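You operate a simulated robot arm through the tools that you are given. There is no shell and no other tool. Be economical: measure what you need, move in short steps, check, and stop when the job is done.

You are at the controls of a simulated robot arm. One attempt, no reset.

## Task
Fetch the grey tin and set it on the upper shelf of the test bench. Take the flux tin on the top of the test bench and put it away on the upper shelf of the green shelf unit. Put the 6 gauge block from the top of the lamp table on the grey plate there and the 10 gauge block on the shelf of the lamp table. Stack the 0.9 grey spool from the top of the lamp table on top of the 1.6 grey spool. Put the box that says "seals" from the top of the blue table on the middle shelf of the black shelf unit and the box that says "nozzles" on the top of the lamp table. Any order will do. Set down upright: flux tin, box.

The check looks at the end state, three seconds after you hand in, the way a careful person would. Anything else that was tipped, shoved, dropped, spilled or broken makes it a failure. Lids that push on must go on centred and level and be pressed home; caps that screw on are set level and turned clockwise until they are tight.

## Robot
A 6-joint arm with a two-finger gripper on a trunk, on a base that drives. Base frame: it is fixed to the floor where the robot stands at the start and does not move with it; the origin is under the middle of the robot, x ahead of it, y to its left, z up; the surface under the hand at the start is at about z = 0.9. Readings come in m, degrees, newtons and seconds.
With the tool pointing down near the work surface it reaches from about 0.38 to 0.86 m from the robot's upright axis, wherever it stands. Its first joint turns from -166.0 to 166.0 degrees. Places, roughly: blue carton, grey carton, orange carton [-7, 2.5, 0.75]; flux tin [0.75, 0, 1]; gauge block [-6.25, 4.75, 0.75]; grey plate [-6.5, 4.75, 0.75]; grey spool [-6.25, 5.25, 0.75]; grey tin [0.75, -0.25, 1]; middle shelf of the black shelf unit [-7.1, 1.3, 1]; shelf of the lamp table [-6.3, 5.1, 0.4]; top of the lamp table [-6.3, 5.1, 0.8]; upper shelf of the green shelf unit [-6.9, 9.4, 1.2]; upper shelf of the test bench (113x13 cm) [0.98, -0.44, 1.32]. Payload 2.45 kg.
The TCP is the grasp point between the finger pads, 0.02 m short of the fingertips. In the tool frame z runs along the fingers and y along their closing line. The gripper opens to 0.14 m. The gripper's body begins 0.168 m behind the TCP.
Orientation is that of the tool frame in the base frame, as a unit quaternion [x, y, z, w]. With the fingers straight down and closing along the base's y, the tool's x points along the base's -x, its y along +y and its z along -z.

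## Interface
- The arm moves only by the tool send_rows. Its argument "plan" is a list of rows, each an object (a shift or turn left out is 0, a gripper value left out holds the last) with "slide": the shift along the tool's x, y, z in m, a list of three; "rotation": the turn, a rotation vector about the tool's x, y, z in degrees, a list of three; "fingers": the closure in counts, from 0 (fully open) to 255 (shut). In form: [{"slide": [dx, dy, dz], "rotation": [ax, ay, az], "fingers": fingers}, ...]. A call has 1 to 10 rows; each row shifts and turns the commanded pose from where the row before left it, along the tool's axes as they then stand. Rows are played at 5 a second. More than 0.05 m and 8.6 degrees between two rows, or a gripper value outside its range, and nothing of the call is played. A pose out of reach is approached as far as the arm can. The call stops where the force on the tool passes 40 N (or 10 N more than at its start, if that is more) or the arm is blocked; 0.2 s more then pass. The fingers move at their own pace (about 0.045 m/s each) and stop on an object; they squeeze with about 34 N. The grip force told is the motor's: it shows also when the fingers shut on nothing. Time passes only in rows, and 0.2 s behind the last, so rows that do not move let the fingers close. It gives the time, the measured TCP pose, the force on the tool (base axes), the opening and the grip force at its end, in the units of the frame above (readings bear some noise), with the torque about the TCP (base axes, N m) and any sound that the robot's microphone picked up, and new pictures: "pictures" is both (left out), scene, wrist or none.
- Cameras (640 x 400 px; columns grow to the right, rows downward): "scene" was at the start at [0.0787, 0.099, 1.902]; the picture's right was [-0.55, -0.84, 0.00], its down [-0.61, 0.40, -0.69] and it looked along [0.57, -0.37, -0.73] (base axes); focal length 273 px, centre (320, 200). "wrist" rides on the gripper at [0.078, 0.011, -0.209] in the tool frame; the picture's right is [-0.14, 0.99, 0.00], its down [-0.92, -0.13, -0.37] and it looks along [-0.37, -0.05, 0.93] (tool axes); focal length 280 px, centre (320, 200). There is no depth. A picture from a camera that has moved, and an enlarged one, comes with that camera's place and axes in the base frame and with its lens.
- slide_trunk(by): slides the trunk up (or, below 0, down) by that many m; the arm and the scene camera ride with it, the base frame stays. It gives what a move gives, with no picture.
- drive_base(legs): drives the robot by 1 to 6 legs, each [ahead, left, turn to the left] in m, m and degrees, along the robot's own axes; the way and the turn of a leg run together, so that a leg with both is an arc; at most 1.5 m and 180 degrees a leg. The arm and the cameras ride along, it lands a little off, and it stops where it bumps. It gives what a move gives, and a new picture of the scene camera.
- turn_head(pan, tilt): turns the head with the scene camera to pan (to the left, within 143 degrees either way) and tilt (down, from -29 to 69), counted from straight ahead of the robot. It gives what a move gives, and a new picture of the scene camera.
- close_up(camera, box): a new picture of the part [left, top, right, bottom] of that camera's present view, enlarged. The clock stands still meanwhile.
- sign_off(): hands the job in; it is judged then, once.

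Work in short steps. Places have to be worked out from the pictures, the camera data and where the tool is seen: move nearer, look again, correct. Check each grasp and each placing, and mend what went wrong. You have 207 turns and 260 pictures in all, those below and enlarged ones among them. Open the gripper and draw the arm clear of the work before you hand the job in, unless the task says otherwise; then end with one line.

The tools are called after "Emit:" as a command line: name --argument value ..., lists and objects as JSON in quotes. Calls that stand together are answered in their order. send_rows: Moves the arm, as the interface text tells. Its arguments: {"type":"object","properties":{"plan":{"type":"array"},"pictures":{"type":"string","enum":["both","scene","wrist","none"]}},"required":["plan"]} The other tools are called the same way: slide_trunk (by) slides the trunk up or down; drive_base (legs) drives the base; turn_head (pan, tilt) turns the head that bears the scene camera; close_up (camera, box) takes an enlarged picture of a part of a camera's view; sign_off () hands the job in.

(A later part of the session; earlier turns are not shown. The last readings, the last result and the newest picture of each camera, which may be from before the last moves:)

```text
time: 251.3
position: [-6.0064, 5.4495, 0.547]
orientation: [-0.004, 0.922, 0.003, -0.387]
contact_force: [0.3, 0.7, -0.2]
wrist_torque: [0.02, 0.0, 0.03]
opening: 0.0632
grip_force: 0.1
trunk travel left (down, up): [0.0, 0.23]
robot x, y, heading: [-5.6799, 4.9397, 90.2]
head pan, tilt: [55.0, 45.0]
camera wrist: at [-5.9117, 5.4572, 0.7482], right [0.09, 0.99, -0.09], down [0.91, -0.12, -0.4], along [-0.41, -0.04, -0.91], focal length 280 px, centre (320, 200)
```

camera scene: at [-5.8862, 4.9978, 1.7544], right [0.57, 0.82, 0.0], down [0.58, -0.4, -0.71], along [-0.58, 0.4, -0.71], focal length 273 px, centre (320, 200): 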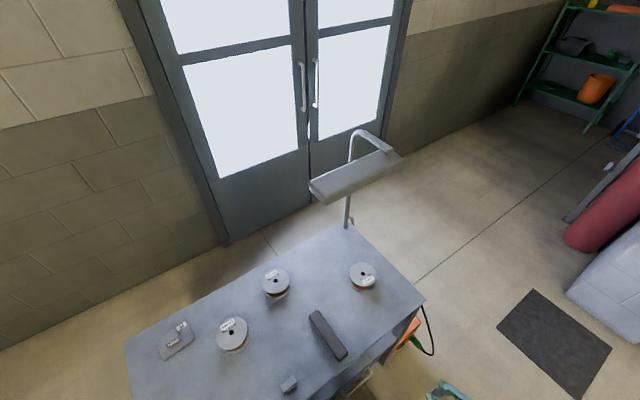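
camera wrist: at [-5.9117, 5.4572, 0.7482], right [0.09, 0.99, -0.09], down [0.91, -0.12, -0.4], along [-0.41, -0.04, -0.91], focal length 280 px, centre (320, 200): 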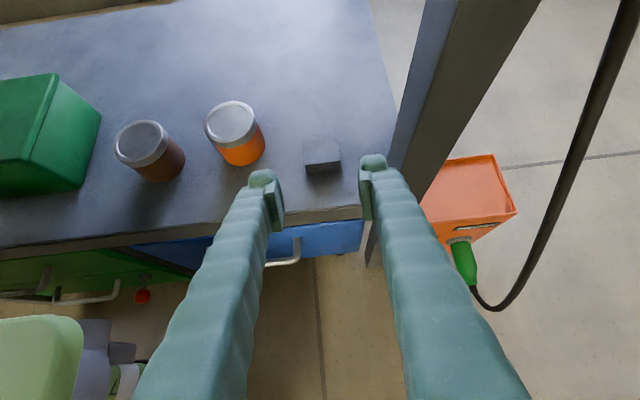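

The 10 mm block is on the shelf. Next, the 0.9 spool at (-6.22,5.421): I withdraw, rise, and come in with the same 45° sideways tilt, under the lamp.

Emit:
send_rows --plan '[{"slide": [-0.035, 0, -0.035], "fingers": 20}, {"slide": [-0.035, 0, -0.035]}, {"slide": [-0.035, 0, -0.035]}, {"slide": [-0.03, 0, -0.03]}, {"slide": [0.035, 0, -0.035]}, {"slide": [0.035, 0, -0.035]}, {"slide": [0.035, 0, -0.035]}, {"slide": [0.035, 0, -0.035]}, {"slide": [0.035, 0, -0.035]}, {"slide": [0.035, 0, -0.035]}]' --pictures "none"

Emit:
send_rows --plan '[{"slide": [0.035, 0, -0.035]}, {"slide": [0.035, 0, -0.035]}, {"slide": [0.035, 0, -0.035]}, {"slide": [0.03, -0.009, 0.03]}, {"slide": [0.03, -0.009, 0.03]}, {"slide": [0.03, -0.01, 0.03]}, {"slide": [0.03, 0, 0.03]}, {}]' --pictures "both"

```text
time: 253.5
position: [-5.8148, 5.4493, 0.8416]
orientation: [-0.005, 0.922, 0.002, -0.388]
contact_force: [-0.1, -0.4, -0.3]
wrist_torque: [0.0, -0.02, -0.02]
opening: 0.129
grip_force: 0.1
trunk travel left (down, up): [0.0, 0.23]
robot x, y, heading: [-5.679, 4.9357, 90.2]
head pan, tilt: [55.0, 45.0]
```

```text
time: 255.3
position: [-5.9849, 5.4179, 0.987]
orientation: [-0.003, 0.922, 0.004, -0.388]
contact_force: [0.2, -0.2, -0.5]
wrist_torque: [0.02, 0.02, 0.01]
opening: 0.1292
grip_force: 0.1
trunk travel left (down, up): [0.0, 0.23]
robot x, y, heading: [-5.6806, 4.9415, 90.2]
head pan, tilt: [55.0, 45.0]
camera scene: at [-5.8863, 4.9975, 1.7544], right [0.57, 0.82, 0.0], down [0.58, -0.4, -0.71], along [-0.58, 0.4, -0.71], focal length 273 px, centre (320, 200)
camera wrist: at [-5.8906, 5.4266, 1.1898], right [0.09, 0.99, -0.09], down [0.91, -0.12, -0.4], along [-0.41, -0.04, -0.91], focal length 280 px, centre (320, 200)
```

scene: 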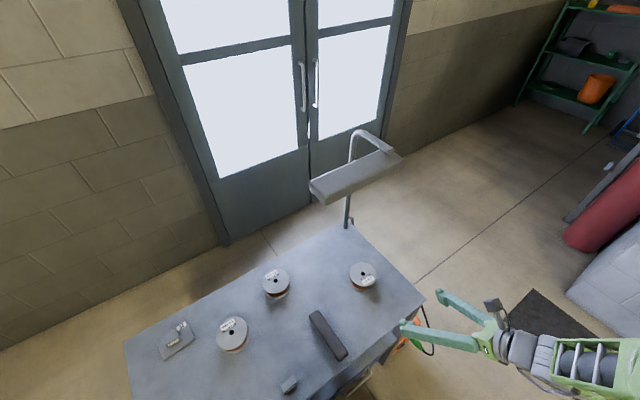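
wrist: 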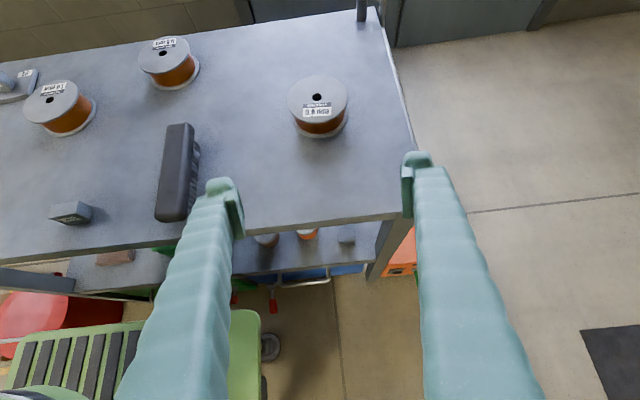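

Spool centre (-6.223,5.423). I go to the pre-grasp and then slide the open fingers around it.

Emit:
send_rows --plan '[{"slide": [0.0188, 0.0017, 0.043]}, {"slide": [0.0188, 0.0017, 0.043]}, {"slide": [0.0188, 0.0017, 0.043]}, {"slide": [0, 0, 0.045]}, {"slide": [0, 0, 0.045]}, {}]' --pictures "wrist"

```text
time: 256.7
position: [-6.1816, 5.4228, 0.88]
orientation: [-0.004, 0.922, 0.003, -0.387]
contact_force: [-0.9, 0.2, -0.1]
wrist_torque: [-0.03, 0.02, 0.03]
opening: 0.129
grip_force: 0.1
trunk travel left (down, up): [0.0, 0.23]
robot x, y, heading: [-5.6802, 4.9378, 90.3]
head pan, tilt: [55.0, 45.0]
camera wrist: at [-6.0861, 5.4317, 1.0821], right [0.09, 0.99, -0.09], down [0.91, -0.12, -0.4], along [-0.41, -0.04, -0.91], focal length 280 px, centre (320, 200)
```

wrist: 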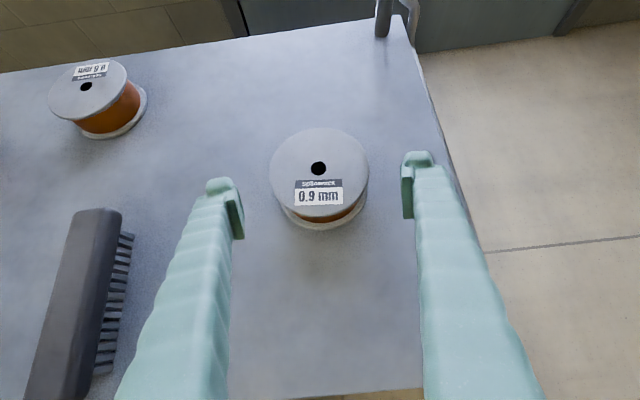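

Emit:
send_rows --plan '[{"slide": [-0.003, 0, 0.032]}, {"slide": [-0.003, 0, 0.032]}, {}, {"fingers": 255}, {}, {}, {}]' --pictures "wrist"

```text
time: 258.3
position: [-6.2211, 5.4249, 0.8308]
orientation: [-0.004, 0.922, 0.003, -0.388]
contact_force: [-0.2, -3.7, 0.9]
wrist_torque: [0.14, -0.07, -0.01]
opening: 0.1013
grip_force: 33.8
trunk travel left (down, up): [0.0, 0.23]
robot x, y, heading: [-5.684, 4.9393, 90.1]
head pan, tilt: [55.0, 45.0]
camera wrist: at [-6.126, 5.4338, 1.0321], right [0.09, 0.99, -0.09], down [0.91, -0.12, -0.4], along [-0.41, -0.04, -0.91], focal length 280 px, centre (320, 200)
```

wrist: 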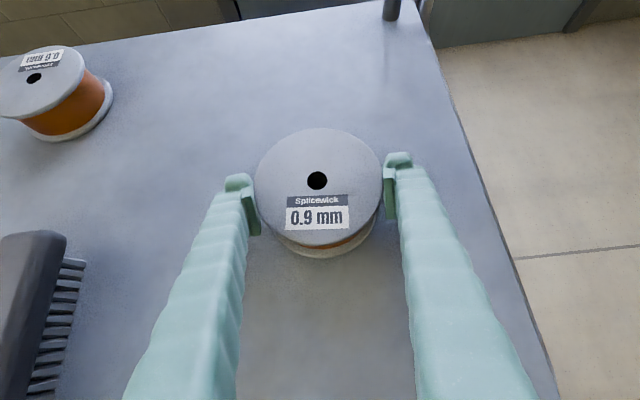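

Gripped at 0.101 m. I lift 7 cm, check that it hangs level, and draw it out from under the lamp.

Emit:
send_rows --plan '[{"slide": [0.018, 0, -0.018]}, {"slide": [0.032, 0, -0.032]}, {"slide": [-0.03, 0, -0.03]}, {"slide": [-0.03, 0, -0.03]}, {"slide": [-0.03, 0, -0.03]}, {"slide": [-0.03, 0, -0.03]}, {"slide": [-0.03, 0, -0.03]}, {"slide": [-0.03, 0, -0.03]}, {"slide": [0.03, 0, -0.03]}, {"slide": [0.03, 0, -0.03]}]' --pictures "wrist"

```text
time: 260.5
position: [-5.9624, 5.4215, 0.9844]
orientation: [-0.003, 0.922, 0.003, -0.388]
contact_force: [-1.0, -0.6, -9.5]
wrist_torque: [0.07, -0.05, -0.05]
opening: 0.1007
grip_force: 33.8
trunk travel left (down, up): [0.0, 0.23]
robot x, y, heading: [-5.6776, 4.9392, 90.4]
head pan, tilt: [55.0, 45.0]
camera wrist: at [-5.8682, 5.4294, 1.1852], right [0.09, 0.99, -0.09], down [0.91, -0.12, -0.4], along [-0.41, -0.05, -0.91], focal length 280 px, centre (320, 200)
```

wrist: 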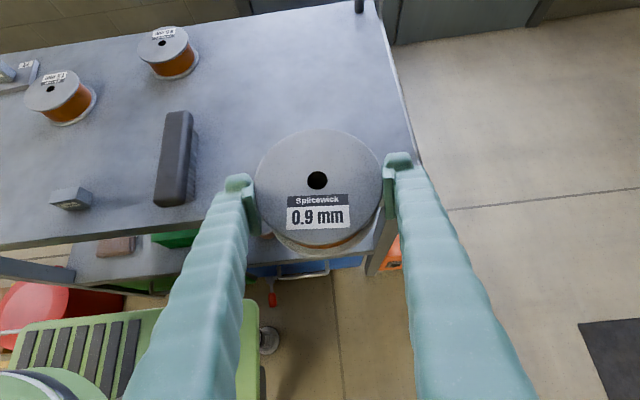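

The spool hangs level. I step the base away slightly and turn to heading 150° so the tool comes to the 1.6 spool from the front-right, clear of the lamp and bucket.

Emit:
drive_base --legs '[[0, -0.1, 0], [0, 0, 59.7]]'

Emit:
close_up --camera "wrist" --box '[0, 0, 640, 400]'

Emit:
turn_head --pan 10 --tilt 50

```text
time: 264.6
position: [-6.1395, 4.9527, 0.984]
orientation: [-0.453, 0.803, -0.186, -0.34]
contact_force: [-0.1, -0.8, -9.6]
wrist_torque: [0.04, -0.04, 0.01]
opening: 0.1006
grip_force: 34.2
trunk travel left (down, up): [0.0, 0.23]
robot x, y, heading: [-5.5784, 4.9383, 148.8]
head pan, tilt: [55.0, 45.0]
camera scene: at [-5.734, 4.7953, 1.7543], right [-0.4, 0.92, 0.0], down [0.65, 0.28, -0.71], along [-0.65, -0.28, -0.71], focal length 273 px, centre (320, 200)
```

scene: 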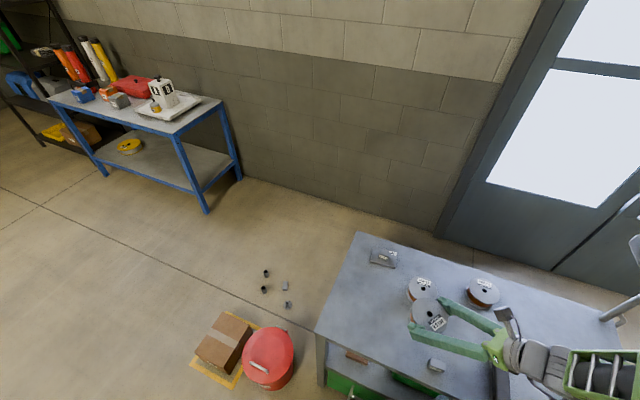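

```text
1.00 times, centred on (320, 200) of wrist (not enlarged: the box is as wide or as high as the picture)
camera zoom: at [-6.0969, 5.0374, 1.1848], right [-0.8, 0.6, -0.09], down [0.58, 0.71, -0.4], along [-0.18, -0.37, -0.91], focal length 280 px, centre (320, 200)
```

zoom: 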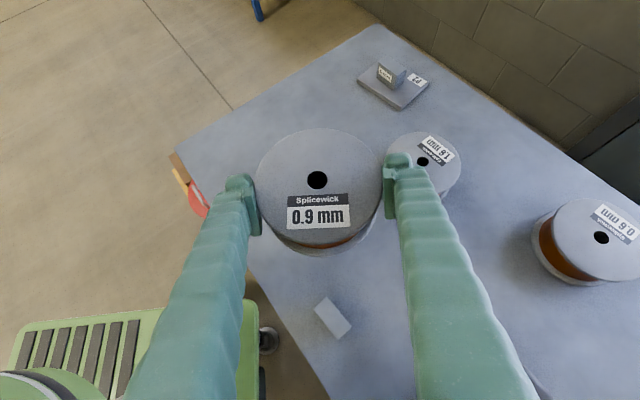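

```text
time: 265.7
position: [-6.1379, 4.953, 0.9836]
orientation: [-0.453, 0.803, -0.186, -0.34]
contact_force: [0.7, -0.2, -9.2]
wrist_torque: [0.08, -0.02, 0.01]
opening: 0.1003
grip_force: 34.0
trunk travel left (down, up): [0.0, 0.23]
robot x, y, heading: [-5.5776, 4.9412, 148.6]
head pan, tilt: [10.0, 50.0]
camera scene: at [-5.7312, 4.856, 1.7475], right [0.36, 0.93, 0.0], down [0.71, -0.28, -0.64], along [-0.6, 0.23, -0.77], focal length 273 px, centre (320, 200)
```

scene: 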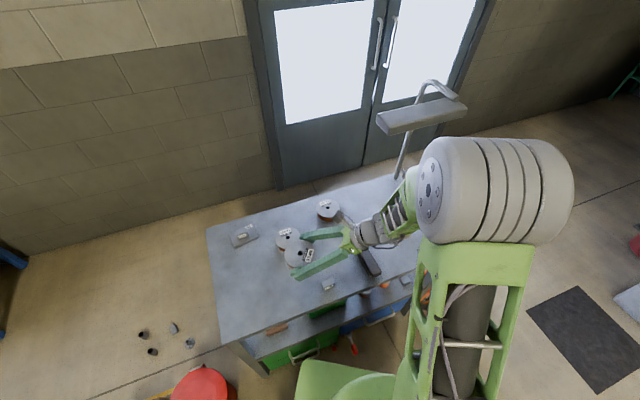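

The 1.6 spool centre is at (-6.304,4.941). I extend the held spool over it.

Emit:
send_rows --plan '[{"slide": [0.0161, 0.0339, 0.0169]}, {"slide": [0.0161, 0.0339, 0.0169]}, {"slide": [0.0161, 0.0339, 0.0169]}, {"slide": [0.0161, 0.0339, 0.0169]}, {}]' --pictures "both"

```text
time: 266.9
position: [-6.3032, 4.9432, 0.9783]
orientation: [-0.455, 0.802, -0.188, -0.338]
contact_force: [0.1, 0.4, -9.7]
wrist_torque: [0.04, -0.06, 0.05]
opening: 0.1004
grip_force: 34.0
trunk travel left (down, up): [0.0, 0.23]
robot x, y, heading: [-5.5788, 4.9406, 148.5]
head pan, tilt: [10.0, 50.0]
camera scene: at [-5.7314, 4.856, 1.7474], right [0.36, 0.93, 0.0], down [0.71, -0.28, -0.64], along [-0.6, 0.23, -0.77], focal length 273 px, centre (320, 200)
camera wrist: at [-6.2625, 5.0271, 1.1804], right [-0.8, 0.6, -0.09], down [0.58, 0.71, -0.4], along [-0.18, -0.37, -0.91], focal length 280 px, centre (320, 200)
```

scene: 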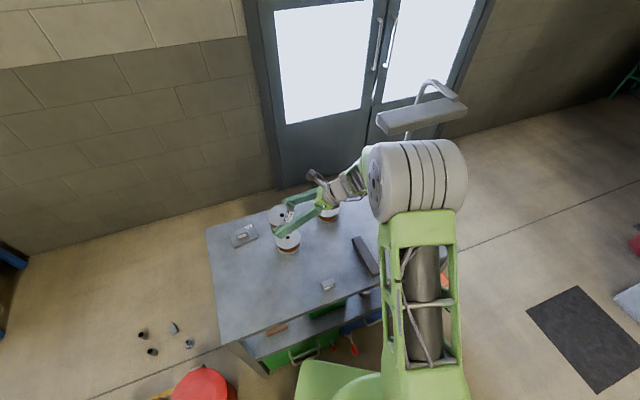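
wrist: 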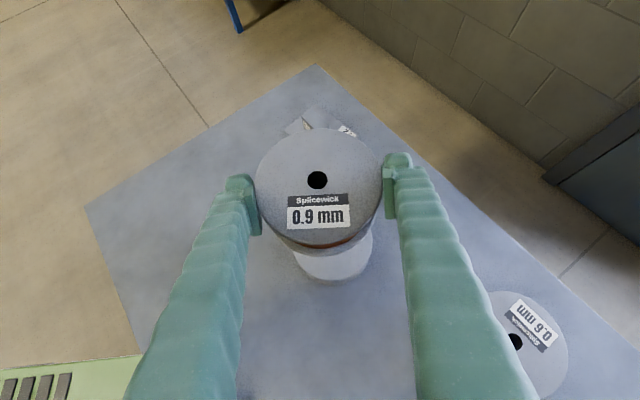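

Nearly centred. I lower the spool toward the stack.

Emit:
send_rows --plan '[{"slide": [-0.031, 0.001, 0.027]}, {"slide": [-0.029, 0, 0.0285]}, {}]' --pictures "wrist"

```text
time: 267.7
position: [-6.3024, 4.9441, 0.8974]
orientation: [-0.453, 0.803, -0.187, -0.34]
contact_force: [-0.5, -0.2, -9.5]
wrist_torque: [0.07, -0.03, -0.04]
opening: 0.1005
grip_force: 33.2
trunk travel left (down, up): [0.0, 0.23]
robot x, y, heading: [-5.5774, 4.9394, 148.5]
head pan, tilt: [10.0, 50.0]
camera wrist: at [-6.2607, 5.0285, 1.0986], right [-0.8, 0.6, -0.09], down [0.58, 0.71, -0.4], along [-0.18, -0.37, -0.91], focal length 280 px, centre (320, 200)
```

wrist: 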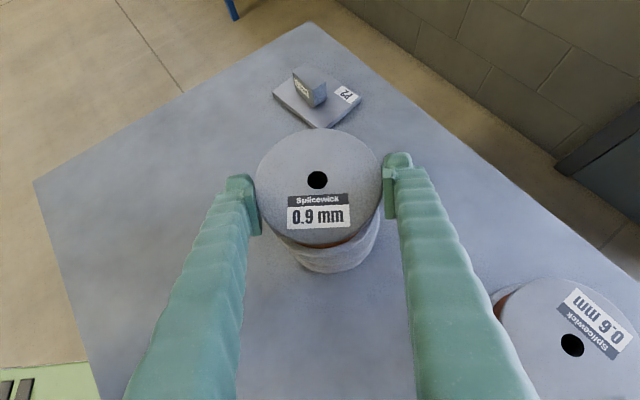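

Emit:
close_up --camera "wrist" --box '[240, 120, 400, 290]'

```text
2.35 times, centred on (320, 205) of wrist
camera zoom: at [-6.2607, 5.0285, 1.0986], right [-0.8, 0.6, -0.09], down [0.58, 0.71, -0.4], along [-0.18, -0.37, -0.91], focal length 660 px, centre (320, 188)
```

zoom: 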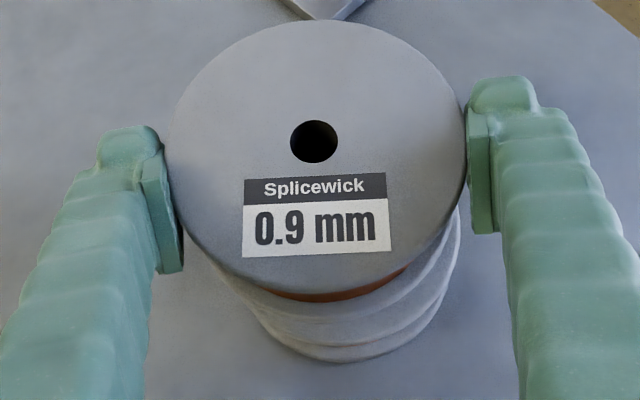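

The rings look concentric within a few millimetres. I lower gently to contact.

Emit:
send_rows --plan '[{"slide": [-0.0065, 0.002, 0.0063]}, {"slide": [-0.0029, 0, 0.0028]}, {"slide": [-0.0021, 0, 0.0021]}, {}]' --pictures "none"

```text
time: 268.7
position: [-6.3064, 4.9468, 0.8839]
orientation: [-0.452, 0.803, -0.186, -0.34]
contact_force: [1.0, -0.6, -8.9]
wrist_torque: [0.04, -0.01, 0.01]
opening: 0.0998
grip_force: 34.2
trunk travel left (down, up): [0.0, 0.23]
robot x, y, heading: [-5.5758, 4.9405, 148.7]
head pan, tilt: [10.0, 50.0]
```

Emit:
send_rows --plan '[{"slide": [-0.0021, 0, 0.0021]}, {"slide": [-0.0014, 0, 0.0014]}, {}]' --pictures "none"

```text
time: 269.5
position: [-6.3036, 4.9462, 0.8787]
orientation: [-0.452, 0.803, -0.186, -0.34]
contact_force: [-0.4, 0.2, -8.6]
wrist_torque: [0.07, -0.03, 0.02]
opening: 0.1
grip_force: 33.7
trunk travel left (down, up): [0.0, 0.23]
robot x, y, heading: [-5.5784, 4.9384, 148.6]
head pan, tilt: [10.0, 50.0]
```

Emit:
send_rows --plan '[{"slide": [-0.0021, 0, 0.0021]}, {"slide": [-0.0014, 0, 0.0014]}, {}]' --pictures "none"

```text
time: 270.3
position: [-6.3054, 4.9473, 0.8782]
orientation: [-0.453, 0.802, -0.186, -0.343]
contact_force: [5.3, -2.4, 15.2]
wrist_torque: [0.38, 0.88, 0.02]
opening: 0.0998
grip_force: 33.9
trunk travel left (down, up): [0.0, 0.23]
robot x, y, heading: [-5.5786, 4.94, 148.8]
head pan, tilt: [10.0, 50.0]
```

Contact. I check concentricity before releasing.

Emit:
close_up --camera "wrist" --box '[240, 120, 400, 290]'

Emit:
close_up --camera "scene" --box '[240, 180, 360, 270]'

```text
2.35 times, centred on (320, 205) of wrist
camera zoom: at [-6.2628, 5.0318, 1.0795], right [-0.8, 0.6, -0.09], down [0.58, 0.71, -0.4], along [-0.18, -0.37, -0.91], focal length 660 px, centre (320, 188)
```

zoom: 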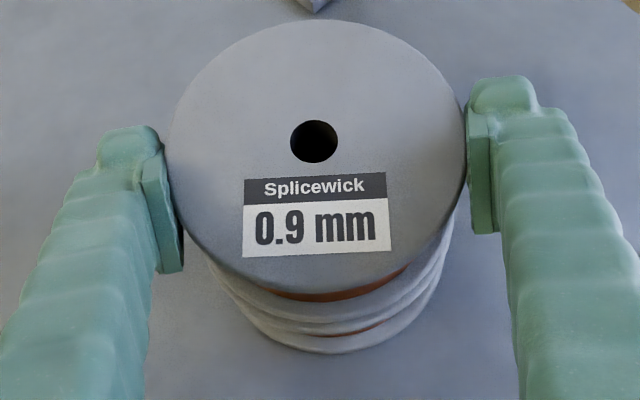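

```text
4.44 times, centred on (300, 225) of scene
camera zoom: at [-5.7284, 4.8556, 1.7479], right [0.36, 0.93, 0.0], down [0.71, -0.28, -0.64], along [-0.6, 0.23, -0.77], focal length 1212 px, centre (409, 89)
```

zoom: 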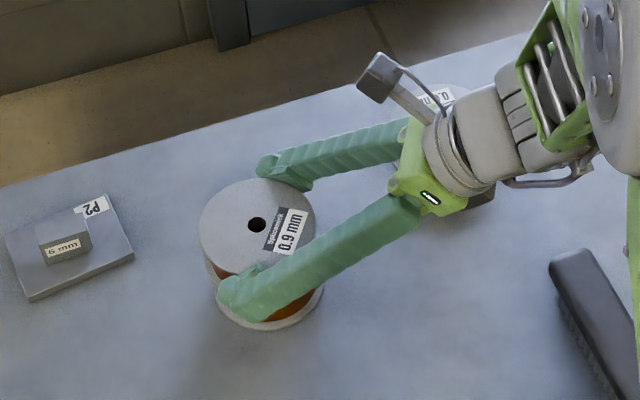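

The stack is well aligned. I release and withdraw along the tool axis.

Emit:
send_rows --plan '[{"slide": [0.0014, 0, -0.0014]}, {"fingers": 50}, {"fingers": 20}, {}, {"slide": [0, 0, -0.03]}, {"slide": [0, 0, -0.05]}, {"slide": [0, 0, -0.05]}, {"slide": [0, 0, -0.05]}]' --pictures "wrist"

```text
time: 272.1
position: [-6.2387, 5.0568, 1.0021]
orientation: [-0.453, 0.803, -0.186, -0.34]
contact_force: [0.1, -0.2, -0.2]
wrist_torque: [-0.03, -0.02, 0.0]
opening: 0.1289
grip_force: 0.1
trunk travel left (down, up): [0.0, 0.23]
robot x, y, heading: [-5.5779, 4.9396, 148.8]
head pan, tilt: [10.0, 50.0]
camera wrist: at [-6.1975, 5.1408, 1.2043], right [-0.8, 0.6, -0.09], down [0.58, 0.71, -0.4], along [-0.18, -0.37, -0.91], focal length 280 px, centre (320, 200)
```

wrist: 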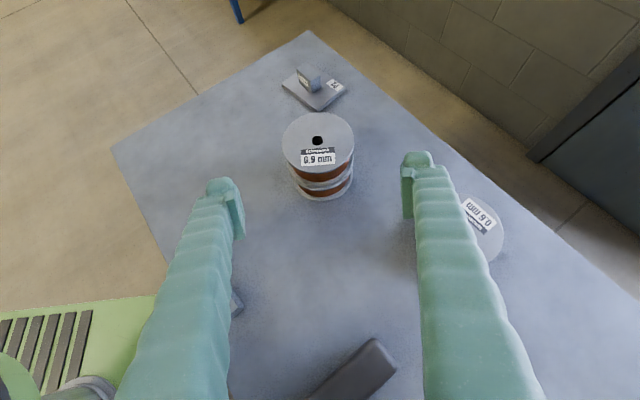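

The spools are stacked. Next the blue table: I back off, turn to heading 90°, and travel down to stand parallel to the blue table.

Emit:
drive_base --legs '[[-0.5, 0, 0], [0, 0, -58.8], [-1.45, 0, 0], [-1.4, 0, 0], [0, 0.9, 0]]'

Emit:
turn_head --pan 60 --tilt 35

```text
time: 298.5
position: [-6.2954, 2.5393, 1.0023]
orientation: [0.025, 0.921, 0.015, -0.387]
contact_force: [0.0, -0.6, 0.9]
wrist_torque: [0.02, 0.02, 0.01]
opening: 0.1292
grip_force: 0.1
trunk travel left (down, up): [0.0, 0.23]
robot x, y, heading: [-6.0843, 1.9005, 86.8]
head pan, tilt: [10.0, 50.0]
camera scene: at [-6.2343, 1.998, 1.7475], right [0.99, 0.12, 0.0], down [0.09, -0.76, -0.64], along [-0.07, 0.64, -0.77], focal length 273 px, centre (320, 200)
```

scene: 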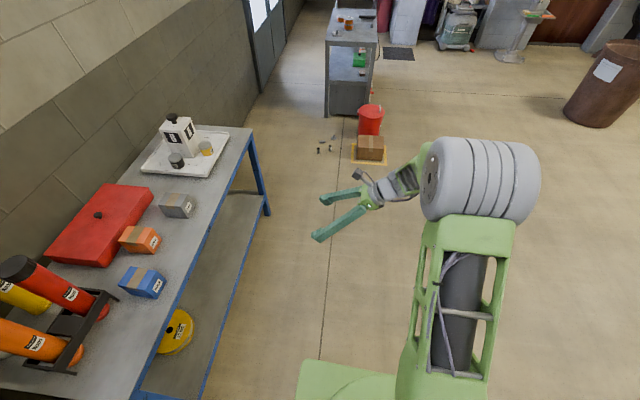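

```text
time: 299.7
position: [-6.2952, 2.5394, 1.002]
orientation: [0.026, 0.922, 0.016, -0.387]
contact_force: [-0.5, 0.2, -0.5]
wrist_torque: [0.02, 0.01, 0.02]
opening: 0.1291
grip_force: 0.2
trunk travel left (down, up): [0.0, 0.23]
robot x, y, heading: [-6.0893, 1.8984, 86.6]
head pan, tilt: [60.0, 35.0]
camera scene: at [-6.2989, 1.97, 1.7692], right [0.55, 0.83, 0.0], down [0.48, -0.32, -0.82], along [-0.68, 0.45, -0.57], focal length 273 px, centre (320, 200)
```

scene: 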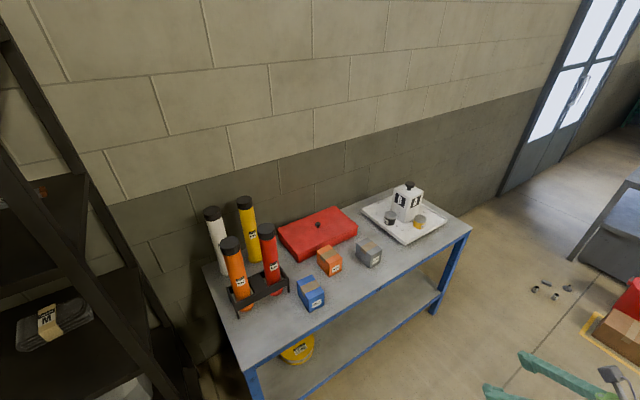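

I read the labels on the three boxes.

Emit:
close_up --camera "scene" --box '[285, 230, 395, 315]'

Emit:
close_up --camera "scene" --box '[0, 250, 130, 400]'

```text
4.71 times, centred on (340, 272) of scene
camera zoom: at [-6.2989, 1.97, 1.7692], right [0.55, 0.83, 0.0], down [0.48, -0.32, -0.82], along [-0.68, 0.45, -0.57], focal length 1283 px, centre (226, -141)
```

zoom: 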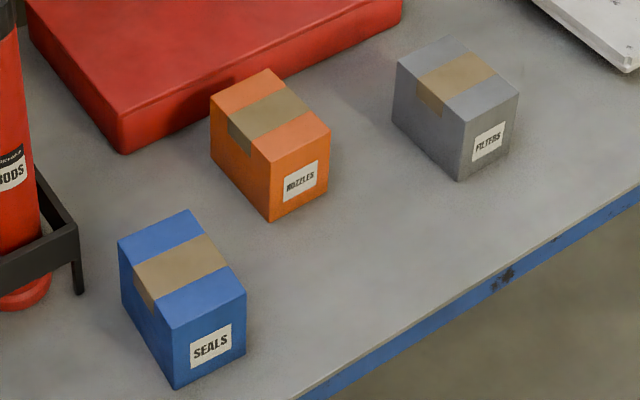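

```text
2.67 times, centred on (65, 325) of scene
camera zoom: at [-6.2989, 1.97, 1.7692], right [0.55, 0.83, 0.0], down [0.48, -0.32, -0.82], along [-0.68, 0.45, -0.57], focal length 727 px, centre (1000, -133)
```

zoom: 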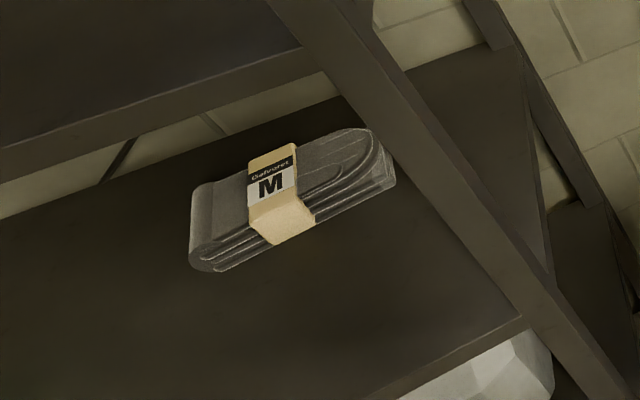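

Blue is SEALS, at about (-6.891,2.316), top z≈0.87; orange is NOZZLES. I square the base and step in toward the table.

Emit:
drive_base --legs '[[0, 0, 3.4], [-0.08, 0.3, 0]]'

Emit:
close_up --camera "wrist" --box '[0, 0, 640, 400]'

```text
time: 303.3
position: [-6.6336, 2.4446, 1.0021]
orientation: [-0.003, 0.922, 0.004, -0.388]
contact_force: [0.4, 0.3, 0.2]
wrist_torque: [0.01, 0.03, 0.01]
opening: 0.129
grip_force: 0.1
trunk travel left (down, up): [0.0, 0.23]
robot x, y, heading: [-6.3861, 1.823, 90.3]
head pan, tilt: [60.0, 35.0]
camera scene: at [-6.6025, 1.8768, 1.7692], right [0.5, 0.87, 0.0], down [0.5, -0.29, -0.82], along [-0.71, 0.41, -0.57], focal length 273 px, centre (320, 200)
```

scene: 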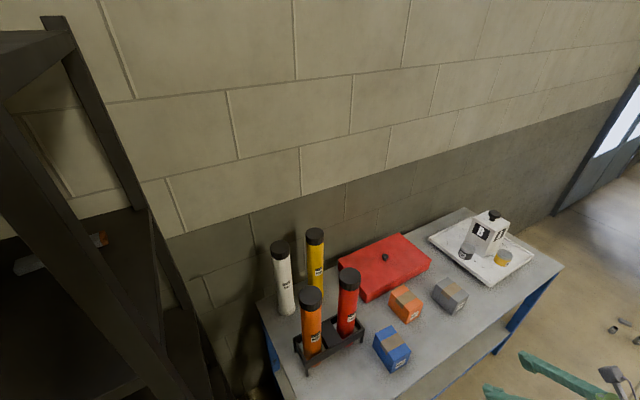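

```text
1.00 times, centred on (320, 200) of wrist (not enlarged: the box is as wide or as high as the picture)
camera zoom: at [-6.5388, 2.4527, 1.2038], right [0.09, 0.99, -0.09], down [0.91, -0.12, -0.4], along [-0.41, -0.04, -0.91], focal length 280 px, centre (320, 200)
```

zoom: 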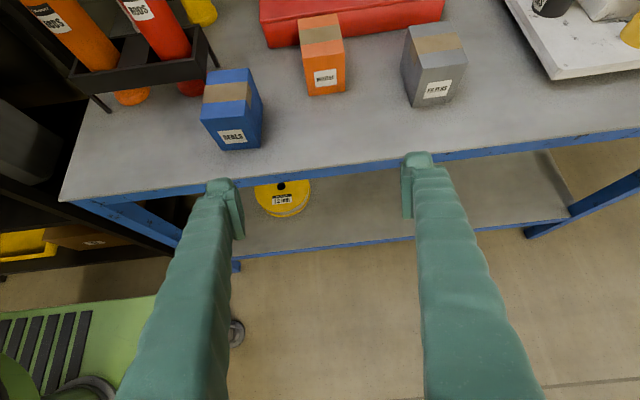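

Emit:
send_rows --plan '[{"slide": [0.0115, -0.0268, 0.0296], "fingers": 65}, {"slide": [0.0115, -0.0268, 0.0296]}, {"slide": [0.0115, -0.0268, 0.0296]}, {"slide": [0.0115, -0.0268, 0.0296]}, {"slide": [0.0115, -0.0268, 0.0296]}, {}]' --pictures "wrist"

```text
time: 304.7
position: [-6.7795, 2.3114, 0.9379]
orientation: [-0.002, 0.922, 0.003, -0.387]
contact_force: [-0.5, 0.5, -0.9]
wrist_torque: [-0.01, -0.02, -0.03]
opening: 0.104
grip_force: 0.2
trunk travel left (down, up): [0.0, 0.23]
robot x, y, heading: [-6.3866, 1.8201, 90.0]
head pan, tilt: [60.0, 35.0]
camera wrist: at [-6.684, 2.3196, 1.1395], right [0.1, 0.99, -0.09], down [0.91, -0.12, -0.4], along [-0.41, -0.04, -0.91], focal length 280 px, centre (320, 200)
```

wrist: 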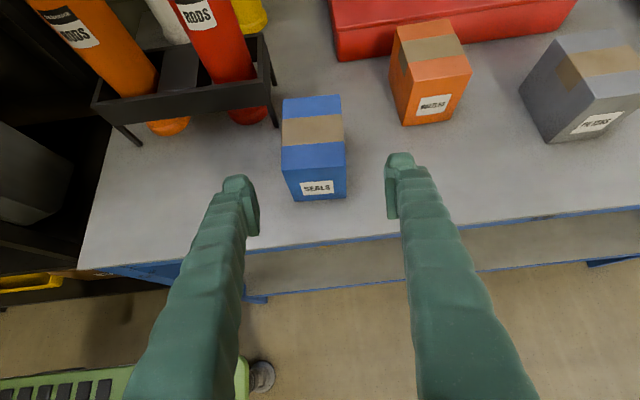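

Box centre (-6.893,2.308), height about 8 cm. I slide in along the tool axis and grip.

Emit:
send_rows --plan '[{"slide": [0, -0.003, 0.049]}, {"slide": [0, 0, 0.049]}, {"slide": [0, 0, 0.049]}, {}, {"fingers": 255}, {}, {}, {}, {}]' --pictures "wrist"

```text
time: 306.7
position: [-6.8866, 2.3071, 0.8386]
orientation: [-0.002, 0.922, 0.004, -0.387]
contact_force: [-1.7, -1.5, 4.0]
wrist_torque: [-0.27, -0.04, -0.11]
opening: 0.075
grip_force: 34.3
trunk travel left (down, up): [0.0, 0.23]
robot x, y, heading: [-6.391, 1.8189, 90.3]
head pan, tilt: [60.0, 35.0]
camera wrist: at [-6.7919, 2.3155, 1.0386], right [0.09, 0.99, -0.09], down [0.91, -0.12, -0.4], along [-0.41, -0.04, -0.91], focal length 280 px, centre (320, 200)
```

wrist: 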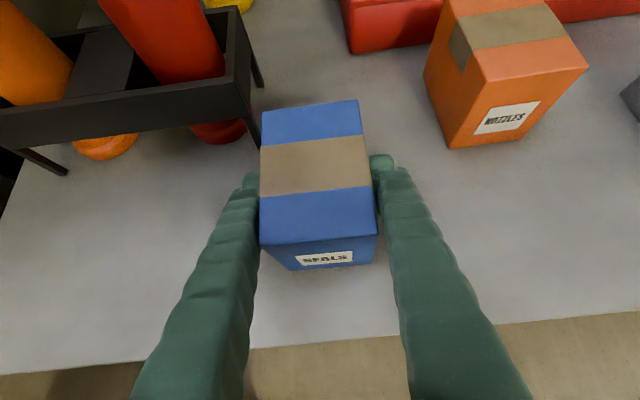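

Gripped. I lift straight up and retract from the table.

Emit:
send_rows --plan '[{"slide": [0.0143, 0, -0.014]}, {"slide": [0.0286, 0, -0.0279]}, {"slide": [0.0286, 0, -0.0279]}, {"slide": [0.0286, 0, -0.0279]}, {"slide": [-0.031, 0, -0.032]}, {"slide": [-0.031, 0, -0.032]}, {"slide": [-0.031, 0, -0.032]}, {"slide": [-0.031, 0, -0.032]}, {"slide": [-0.031, 0, -0.032]}, {"slide": [-0.031, 0, -0.032]}]' --pictures "wrist"

```text
time: 308.9
position: [-6.619, 2.3082, 0.9796]
orientation: [-0.002, 0.922, 0.004, -0.388]
contact_force: [0.2, 0.3, -1.8]
wrist_torque: [-0.02, 0.02, 0.0]
opening: 0.0746
grip_force: 34.7
trunk travel left (down, up): [0.0, 0.23]
robot x, y, heading: [-6.3848, 1.8193, 90.0]
head pan, tilt: [60.0, 35.0]
camera wrist: at [-6.5247, 2.315, 1.1807], right [0.09, 0.99, -0.09], down [0.91, -0.12, -0.4], along [-0.41, -0.04, -0.91], focal length 280 px, centre (320, 200)
```

wrist: 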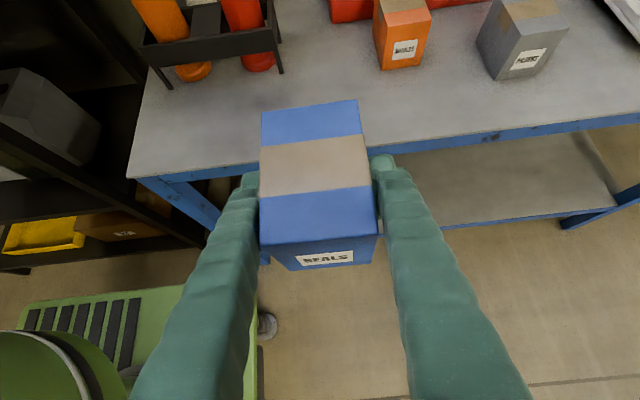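

I raise the trunk so the box clears the middle shelf, then reverse along the wall to the black unit.

Emit:
slide_trunk --by 0.1

Emit:
drive_base --legs '[[-0.99, 0, 0]]'

Emit:
close_up --camera "wrist" --box '[0, 0, 640, 400]'

```text
time: 310.3
position: [-6.6196, 2.308, 1.0793]
orientation: [-0.002, 0.922, 0.004, -0.387]
contact_force: [-0.7, -0.4, -2.1]
wrist_torque: [0.0, 0.0, -0.01]
opening: 0.0746
grip_force: 34.1
trunk travel left (down, up): [-0.1, 0.13]
robot x, y, heading: [-6.3867, 1.8218, 90.2]
head pan, tilt: [60.0, 35.0]
```

```text
time: 315.5
position: [-6.6179, 1.2937, 1.0798]
orientation: [0.003, 0.922, 0.006, -0.387]
contact_force: [0.7, 0.3, -3.0]
wrist_torque: [0.0, 0.03, -0.02]
opening: 0.0745
grip_force: 34.6
trunk travel left (down, up): [-0.1, 0.13]
robot x, y, heading: [-6.3915, 0.8029, 89.4]
head pan, tilt: [60.0, 35.0]
camera scene: at [-6.6061, 0.8632, 1.8693], right [0.51, 0.86, 0.0], down [0.49, -0.29, -0.82], along [-0.71, 0.42, -0.57], focal length 273 px, centre (320, 200)
```

scene: 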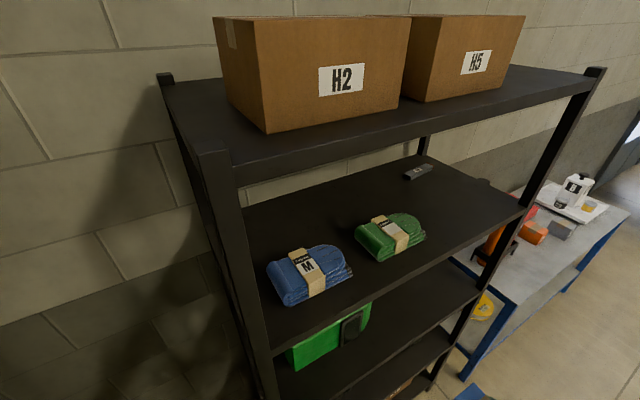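

```text
1.00 times, centred on (320, 200) of wrist (not enlarged: the box is as wide or as high as the picture)
camera zoom: at [-6.5238, 1.3005, 1.2808], right [0.11, 0.99, -0.09], down [0.91, -0.13, -0.4], along [-0.41, -0.04, -0.91], focal length 280 px, centre (320, 200)
```

zoom: 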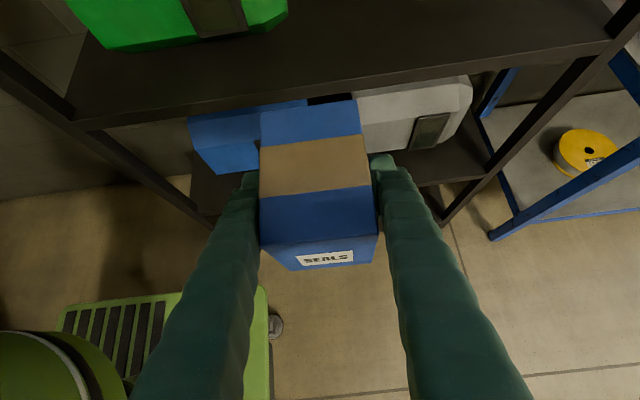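

The middle shelf front edge is at about x -6.85, z≈0.96; free space is y 1.27–1.46. I move the box to y≈1.36 and start in.

Emit:
send_rows --plan '[{"slide": [0.0279, 0.0165, 0.0286]}, {"slide": [0.0279, 0.0165, 0.0286]}, {"slide": [0.0279, 0.0165, 0.0286]}, {"slide": [0.0279, 0.0165, 0.0286]}, {}]' --pictures "both"

```text
time: 316.7
position: [-6.7766, 1.3625, 1.0791]
orientation: [0.003, 0.922, 0.006, -0.387]
contact_force: [-0.5, 0.1, -2.8]
wrist_torque: [0.02, 0.04, -0.02]
opening: 0.0744
grip_force: 33.9
trunk travel left (down, up): [-0.1, 0.13]
robot x, y, heading: [-6.3916, 0.8059, 89.1]
head pan, tilt: [60.0, 35.0]
camera scene: at [-6.6059, 0.8635, 1.8693], right [0.51, 0.86, 0.0], down [0.49, -0.29, -0.82], along [-0.71, 0.42, -0.57], focal length 273 px, centre (320, 200)
camera wrist: at [-6.6824, 1.3699, 1.2808], right [0.11, 0.99, -0.09], down [0.91, -0.13, -0.4], along [-0.41, -0.04, -0.91], focal length 280 px, centre (320, 200)
```

scene: 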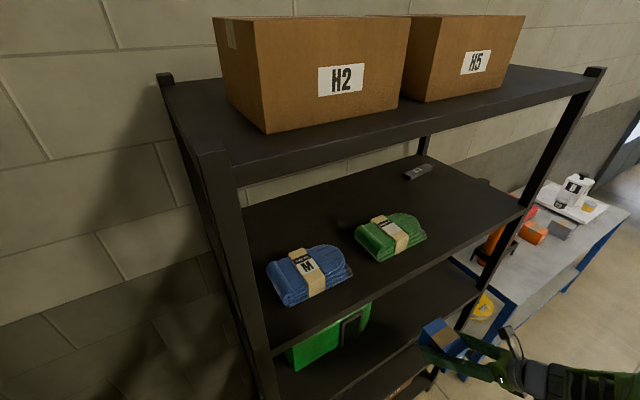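
wrist: 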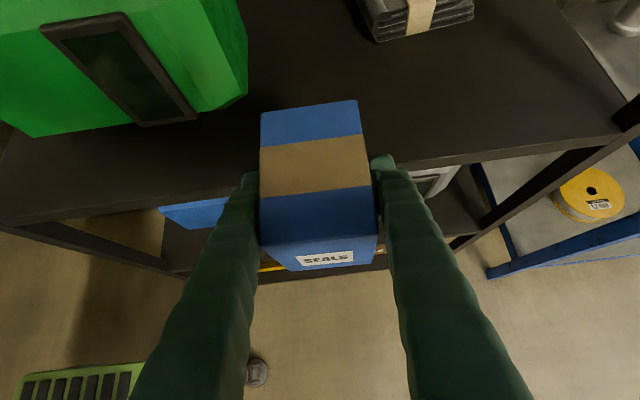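

The edge is at about x -6.88, z≈0.92. I continue in to x≈-6.97 at y≈1.37.

Emit:
send_rows --plan '[{"slide": [0.0335, 0.003, 0.0344]}, {"slide": [0.0335, 0.003, 0.0344]}, {"slide": [0.0335, 0.003, 0.0344]}, {"slide": [0.0335, 0.003, 0.0344]}, {}]' --pictures "both"

```text
time: 317.9
position: [-6.9669, 1.3772, 1.0757]
orientation: [0.004, 0.922, 0.006, -0.387]
contact_force: [0.9, -0.1, -2.6]
wrist_torque: [0.0, 0.01, 0.02]
opening: 0.0747
grip_force: 34.4
trunk travel left (down, up): [-0.1, 0.13]
robot x, y, heading: [-6.3931, 0.8012, 89.4]
head pan, tilt: [60.0, 35.0]
camera scene: at [-6.6059, 0.8636, 1.8693], right [0.51, 0.86, 0.0], down [0.49, -0.29, -0.82], along [-0.71, 0.42, -0.57], focal length 273 px, centre (320, 200)
camera wrist: at [-6.8714, 1.384, 1.2783], right [0.11, 0.99, -0.09], down [0.91, -0.13, -0.4], along [-0.41, -0.04, -0.91], focal length 280 px, centre (320, 200)
```

scene: 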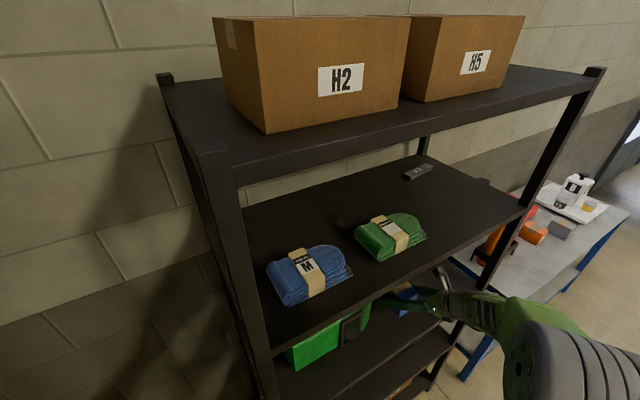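
wrist: 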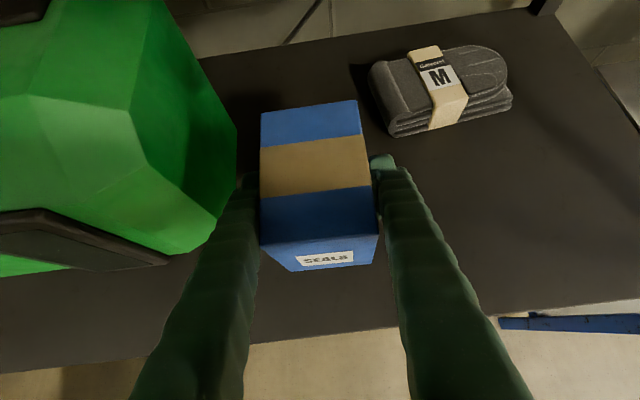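

Good clearances both sides. I lower in steps until contact.

Emit:
send_rows --plan '[{"slide": [-0.0179, 0, 0.0175]}, {"slide": [-0.0143, 0, 0.014]}, {"slide": [-0.0036, 0, 0.0035]}, {"slide": [-0.0036, 0, 0.0035]}, {}]' --pictures "none"

```text
time: 319.1
position: [-6.9689, 1.3775, 1.023]
orientation: [0.002, 0.922, 0.006, -0.388]
contact_force: [0.3, 0.3, -1.7]
wrist_torque: [-0.02, -0.01, 0.02]
opening: 0.0746
grip_force: 33.9
trunk travel left (down, up): [-0.1, 0.13]
robot x, y, heading: [-6.3917, 0.8083, 89.1]
head pan, tilt: [60.0, 35.0]
```

Emit:
send_rows --plan '[{"slide": [-0.0036, 0, 0.0035]}, {"slide": [-0.0036, 0, 0.0035]}, {"slide": [-0.0021, 0, 0.0021]}, {}]' --pictures "none"

```text
time: 320.1
position: [-6.9701, 1.3765, 1.0109]
orientation: [0.003, 0.922, 0.006, -0.388]
contact_force: [0.6, -0.1, -1.9]
wrist_torque: [0.0, 0.0, 0.03]
opening: 0.0744
grip_force: 33.8
trunk travel left (down, up): [-0.1, 0.13]
robot x, y, heading: [-6.3922, 0.8086, 89.5]
head pan, tilt: [60.0, 35.0]
```

Emit:
send_rows --plan '[{"slide": [-0.0036, 0, 0.0035]}, {"slide": [-0.0036, 0, 0.0035]}, {}]' --pictures "wrist"

```text
time: 320.9
position: [-6.9701, 1.3761, 1.0013]
orientation: [0.003, 0.922, 0.006, -0.387]
contact_force: [-0.2, 0.1, -1.7]
wrist_torque: [-0.01, 0.01, -0.03]
opening: 0.0743
grip_force: 33.6
trunk travel left (down, up): [-0.1, 0.13]
robot x, y, heading: [-6.3943, 0.8016, 89.4]
head pan, tilt: [60.0, 35.0]
camera wrist: at [-6.8751, 1.3833, 1.2019], right [0.11, 0.99, -0.09], down [0.91, -0.13, -0.4], along [-0.41, -0.04, -0.91], focal length 280 px, centre (320, 200)
```

wrist: 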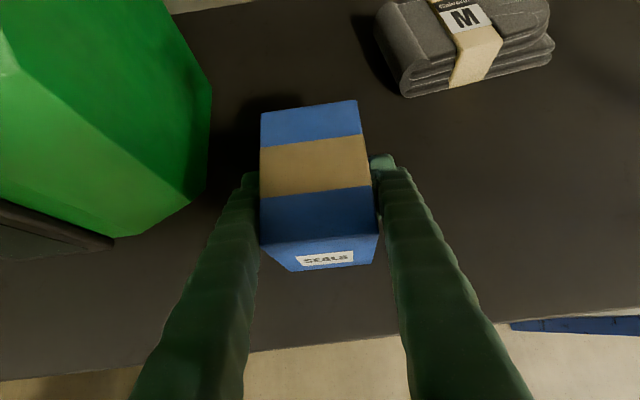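

Emit:
send_rows --plan '[{"slide": [-0.0036, 0, 0.0035]}, {"slide": [-0.0028, 0, 0.0028]}, {}]' --pictures "none"

```text
time: 321.7
position: [-6.9699, 1.3774, 0.9964]
orientation: [0.004, 0.921, 0.008, -0.39]
contact_force: [-3.7, 3.5, 25.0]
wrist_torque: [-0.86, -0.4, -0.23]
opening: 0.0745
grip_force: 34.1
trunk travel left (down, up): [-0.1, 0.13]
robot x, y, heading: [-6.3939, 0.8069, 89.6]
head pan, tilt: [60.0, 35.0]
```

Contact. I release and withdraw along the tool axis.

Emit:
send_rows --plan '[{"slide": [0.001, 0, -0.001]}, {"fingers": 100}, {"fingers": 84}, {}, {"slide": [0, 0, -0.03]}, {"slide": [-0.015, 0, -0.045]}, {"slide": [-0.02, 0, -0.045]}, {"slide": [-0.02, 0, -0.045]}, {"slide": [-0.02, 0, -0.045]}]' --pictures "wrist"

```text
time: 323.7
position: [-6.7639, 1.3745, 1.0829]
orientation: [0.003, 0.922, 0.005, -0.388]
contact_force: [0.7, 0.6, 0.1]
wrist_torque: [0.0, 0.0, -0.04]
opening: 0.0937
grip_force: 0.1
trunk travel left (down, up): [-0.1, 0.13]
robot x, y, heading: [-6.3908, 0.8021, 89.5]
head pan, tilt: [60.0, 35.0]
camera wrist: at [-6.6686, 1.3809, 1.2842], right [0.11, 0.99, -0.09], down [0.91, -0.13, -0.4], along [-0.41, -0.04, -0.91], focal length 280 px, centre (320, 200)
```

wrist: 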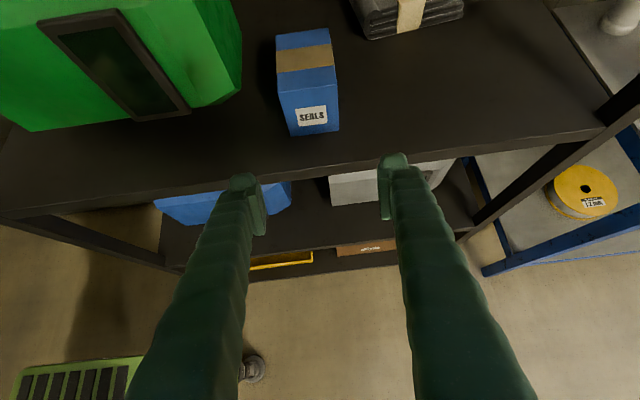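

SEALS stands on the middle shelf. I retract, drive forward to the orange box and lower the trunk.

Emit:
send_rows --plan '[{"slide": [-0.034, 0, -0.035], "fingers": 65}, {"slide": [-0.034, 0, -0.035]}, {"slide": [-0.034, 0, -0.035]}, {}]' --pictures "none"

Emit:
drive_base --legs '[[1.13, 0.04, 0.5]]'

Emit:
slide_trunk --by -0.1

Emit:
close_up --camera "wrist" --box '[0, 0, 640, 400]'

```text
time: 324.7
position: [-6.6202, 1.3713, 1.0884]
orientation: [0.002, 0.922, 0.005, -0.388]
contact_force: [0.9, 0.5, -0.3]
wrist_torque: [0.01, 0.02, -0.04]
opening: 0.1041
grip_force: 0.1
trunk travel left (down, up): [-0.1, 0.13]
robot x, y, heading: [-6.392, 0.8042, 89.5]
head pan, tilt: [60.0, 35.0]
```

```text
time: 330.6
position: [-6.6629, 2.5141, 1.0871]
orientation: [-0.002, 0.922, 0.003, -0.387]
contact_force: [0.0, 0.6, 0.0]
wrist_torque: [-0.03, -0.02, 0.03]
opening: 0.1044
grip_force: 0.0
trunk travel left (down, up): [-0.1, 0.13]
robot x, y, heading: [-6.4323, 1.9484, 90.4]
head pan, tilt: [60.0, 35.0]
camera scene: at [-6.6433, 2.0056, 1.8692], right [0.5, 0.87, 0.0], down [0.5, -0.29, -0.82], along [-0.71, 0.41, -0.57], focal length 273 px, centre (320, 200)
```

scene: 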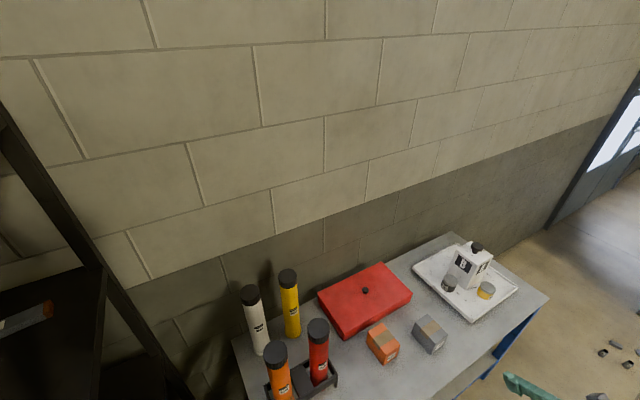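

```text
time: 331.9
position: [-6.6641, 2.5134, 0.9889]
orientation: [-0.003, 0.922, 0.004, -0.388]
contact_force: [-0.5, -0.7, 0.1]
wrist_torque: [0.02, 0.02, -0.01]
opening: 0.1043
grip_force: 0.0
trunk travel left (down, up): [0.0, 0.23]
robot x, y, heading: [-6.4273, 1.9502, 89.8]
head pan, tilt: [60.0, 35.0]
```

```text
1.00 times, centred on (320, 200) of wrist (not enlarged: the box is as wide or as high as the picture)
camera zoom: at [-6.5688, 2.5215, 1.1897], right [0.09, 0.99, -0.09], down [0.91, -0.12, -0.4], along [-0.41, -0.04, -0.91], focal length 280 px, centre (320, 200)
```

zoom: 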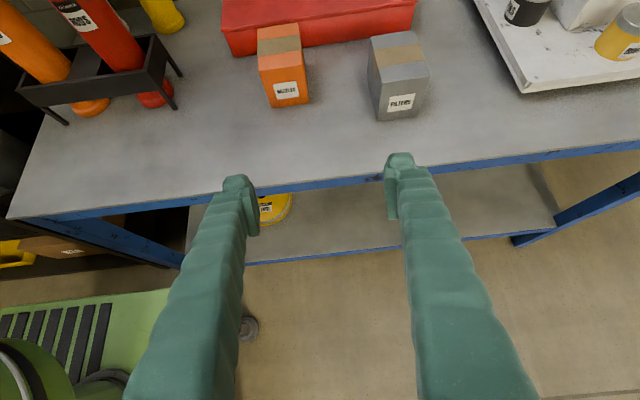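

Orange box at about (-7.002,2.468). I move to the pre-grasp.

Emit:
send_rows --plan '[{"slide": [0.0247, -0.009, 0.0385]}, {"slide": [0.0247, -0.009, 0.0385]}, {"slide": [0.0247, -0.009, 0.0385]}, {"slide": [0.0247, -0.009, 0.0385]}, {"slide": [0.0247, -0.009, 0.0385]}, {}]' --pictures "wrist"

```text
time: 333.3
position: [-6.8903, 2.4703, 0.9423]
orientation: [-0.002, 0.922, 0.004, -0.388]
contact_force: [-0.1, 0.5, -0.2]
wrist_torque: [0.01, -0.03, -0.01]
opening: 0.1044
grip_force: 0.0
trunk travel left (down, up): [0.0, 0.23]
robot x, y, heading: [-6.4317, 1.9492, 89.8]
head pan, tilt: [60.0, 35.0]
camera wrist: at [-6.7958, 2.4783, 1.144], right [0.1, 0.99, -0.09], down [0.91, -0.12, -0.4], along [-0.41, -0.04, -0.91], focal length 280 px, centre (320, 200)
```

wrist: 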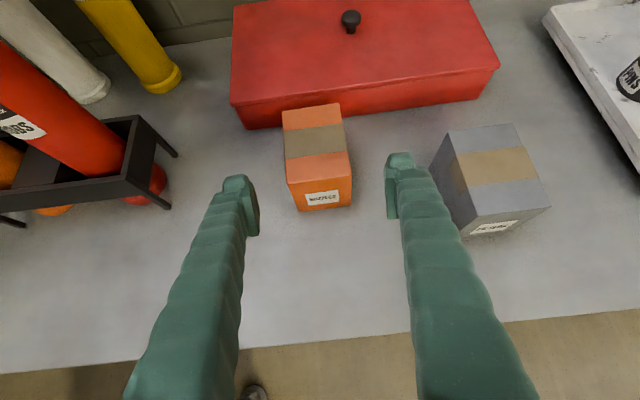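

Emit:
send_rows --plan '[{"slide": [-0.0017, -0.001, 0.048]}, {"slide": [-0.0017, -0.001, 0.048]}, {"slide": [-0.0017, -0.001, 0.048]}, {}, {"fingers": 255}, {}, {}, {}, {}]' --pictures "wrist"

```text
time: 335.3
position: [-6.9872, 2.467, 0.8377]
orientation: [-0.003, 0.922, 0.003, -0.387]
contact_force: [0.7, -0.4, 0.2]
wrist_torque: [0.0, 0.02, 0.01]
opening: 0.0744
grip_force: 34.2
trunk travel left (down, up): [0.0, 0.23]
robot x, y, heading: [-6.4302, 1.9462, 90.3]
head pan, tilt: [60.0, 35.0]
camera wrist: at [-6.8925, 2.4753, 1.0391], right [0.09, 0.99, -0.09], down [0.91, -0.12, -0.4], along [-0.41, -0.04, -0.91], focal length 280 px, centre (320, 200)
```

wrist: 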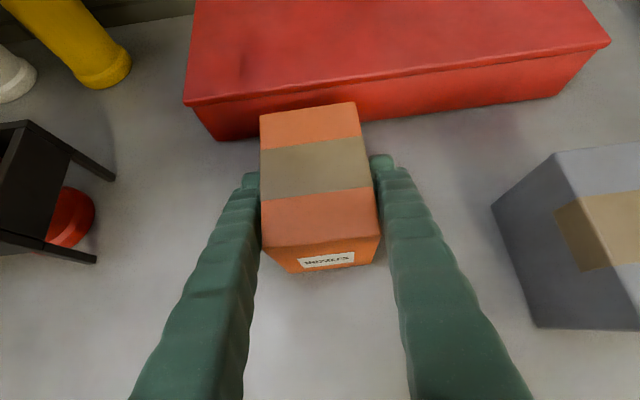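

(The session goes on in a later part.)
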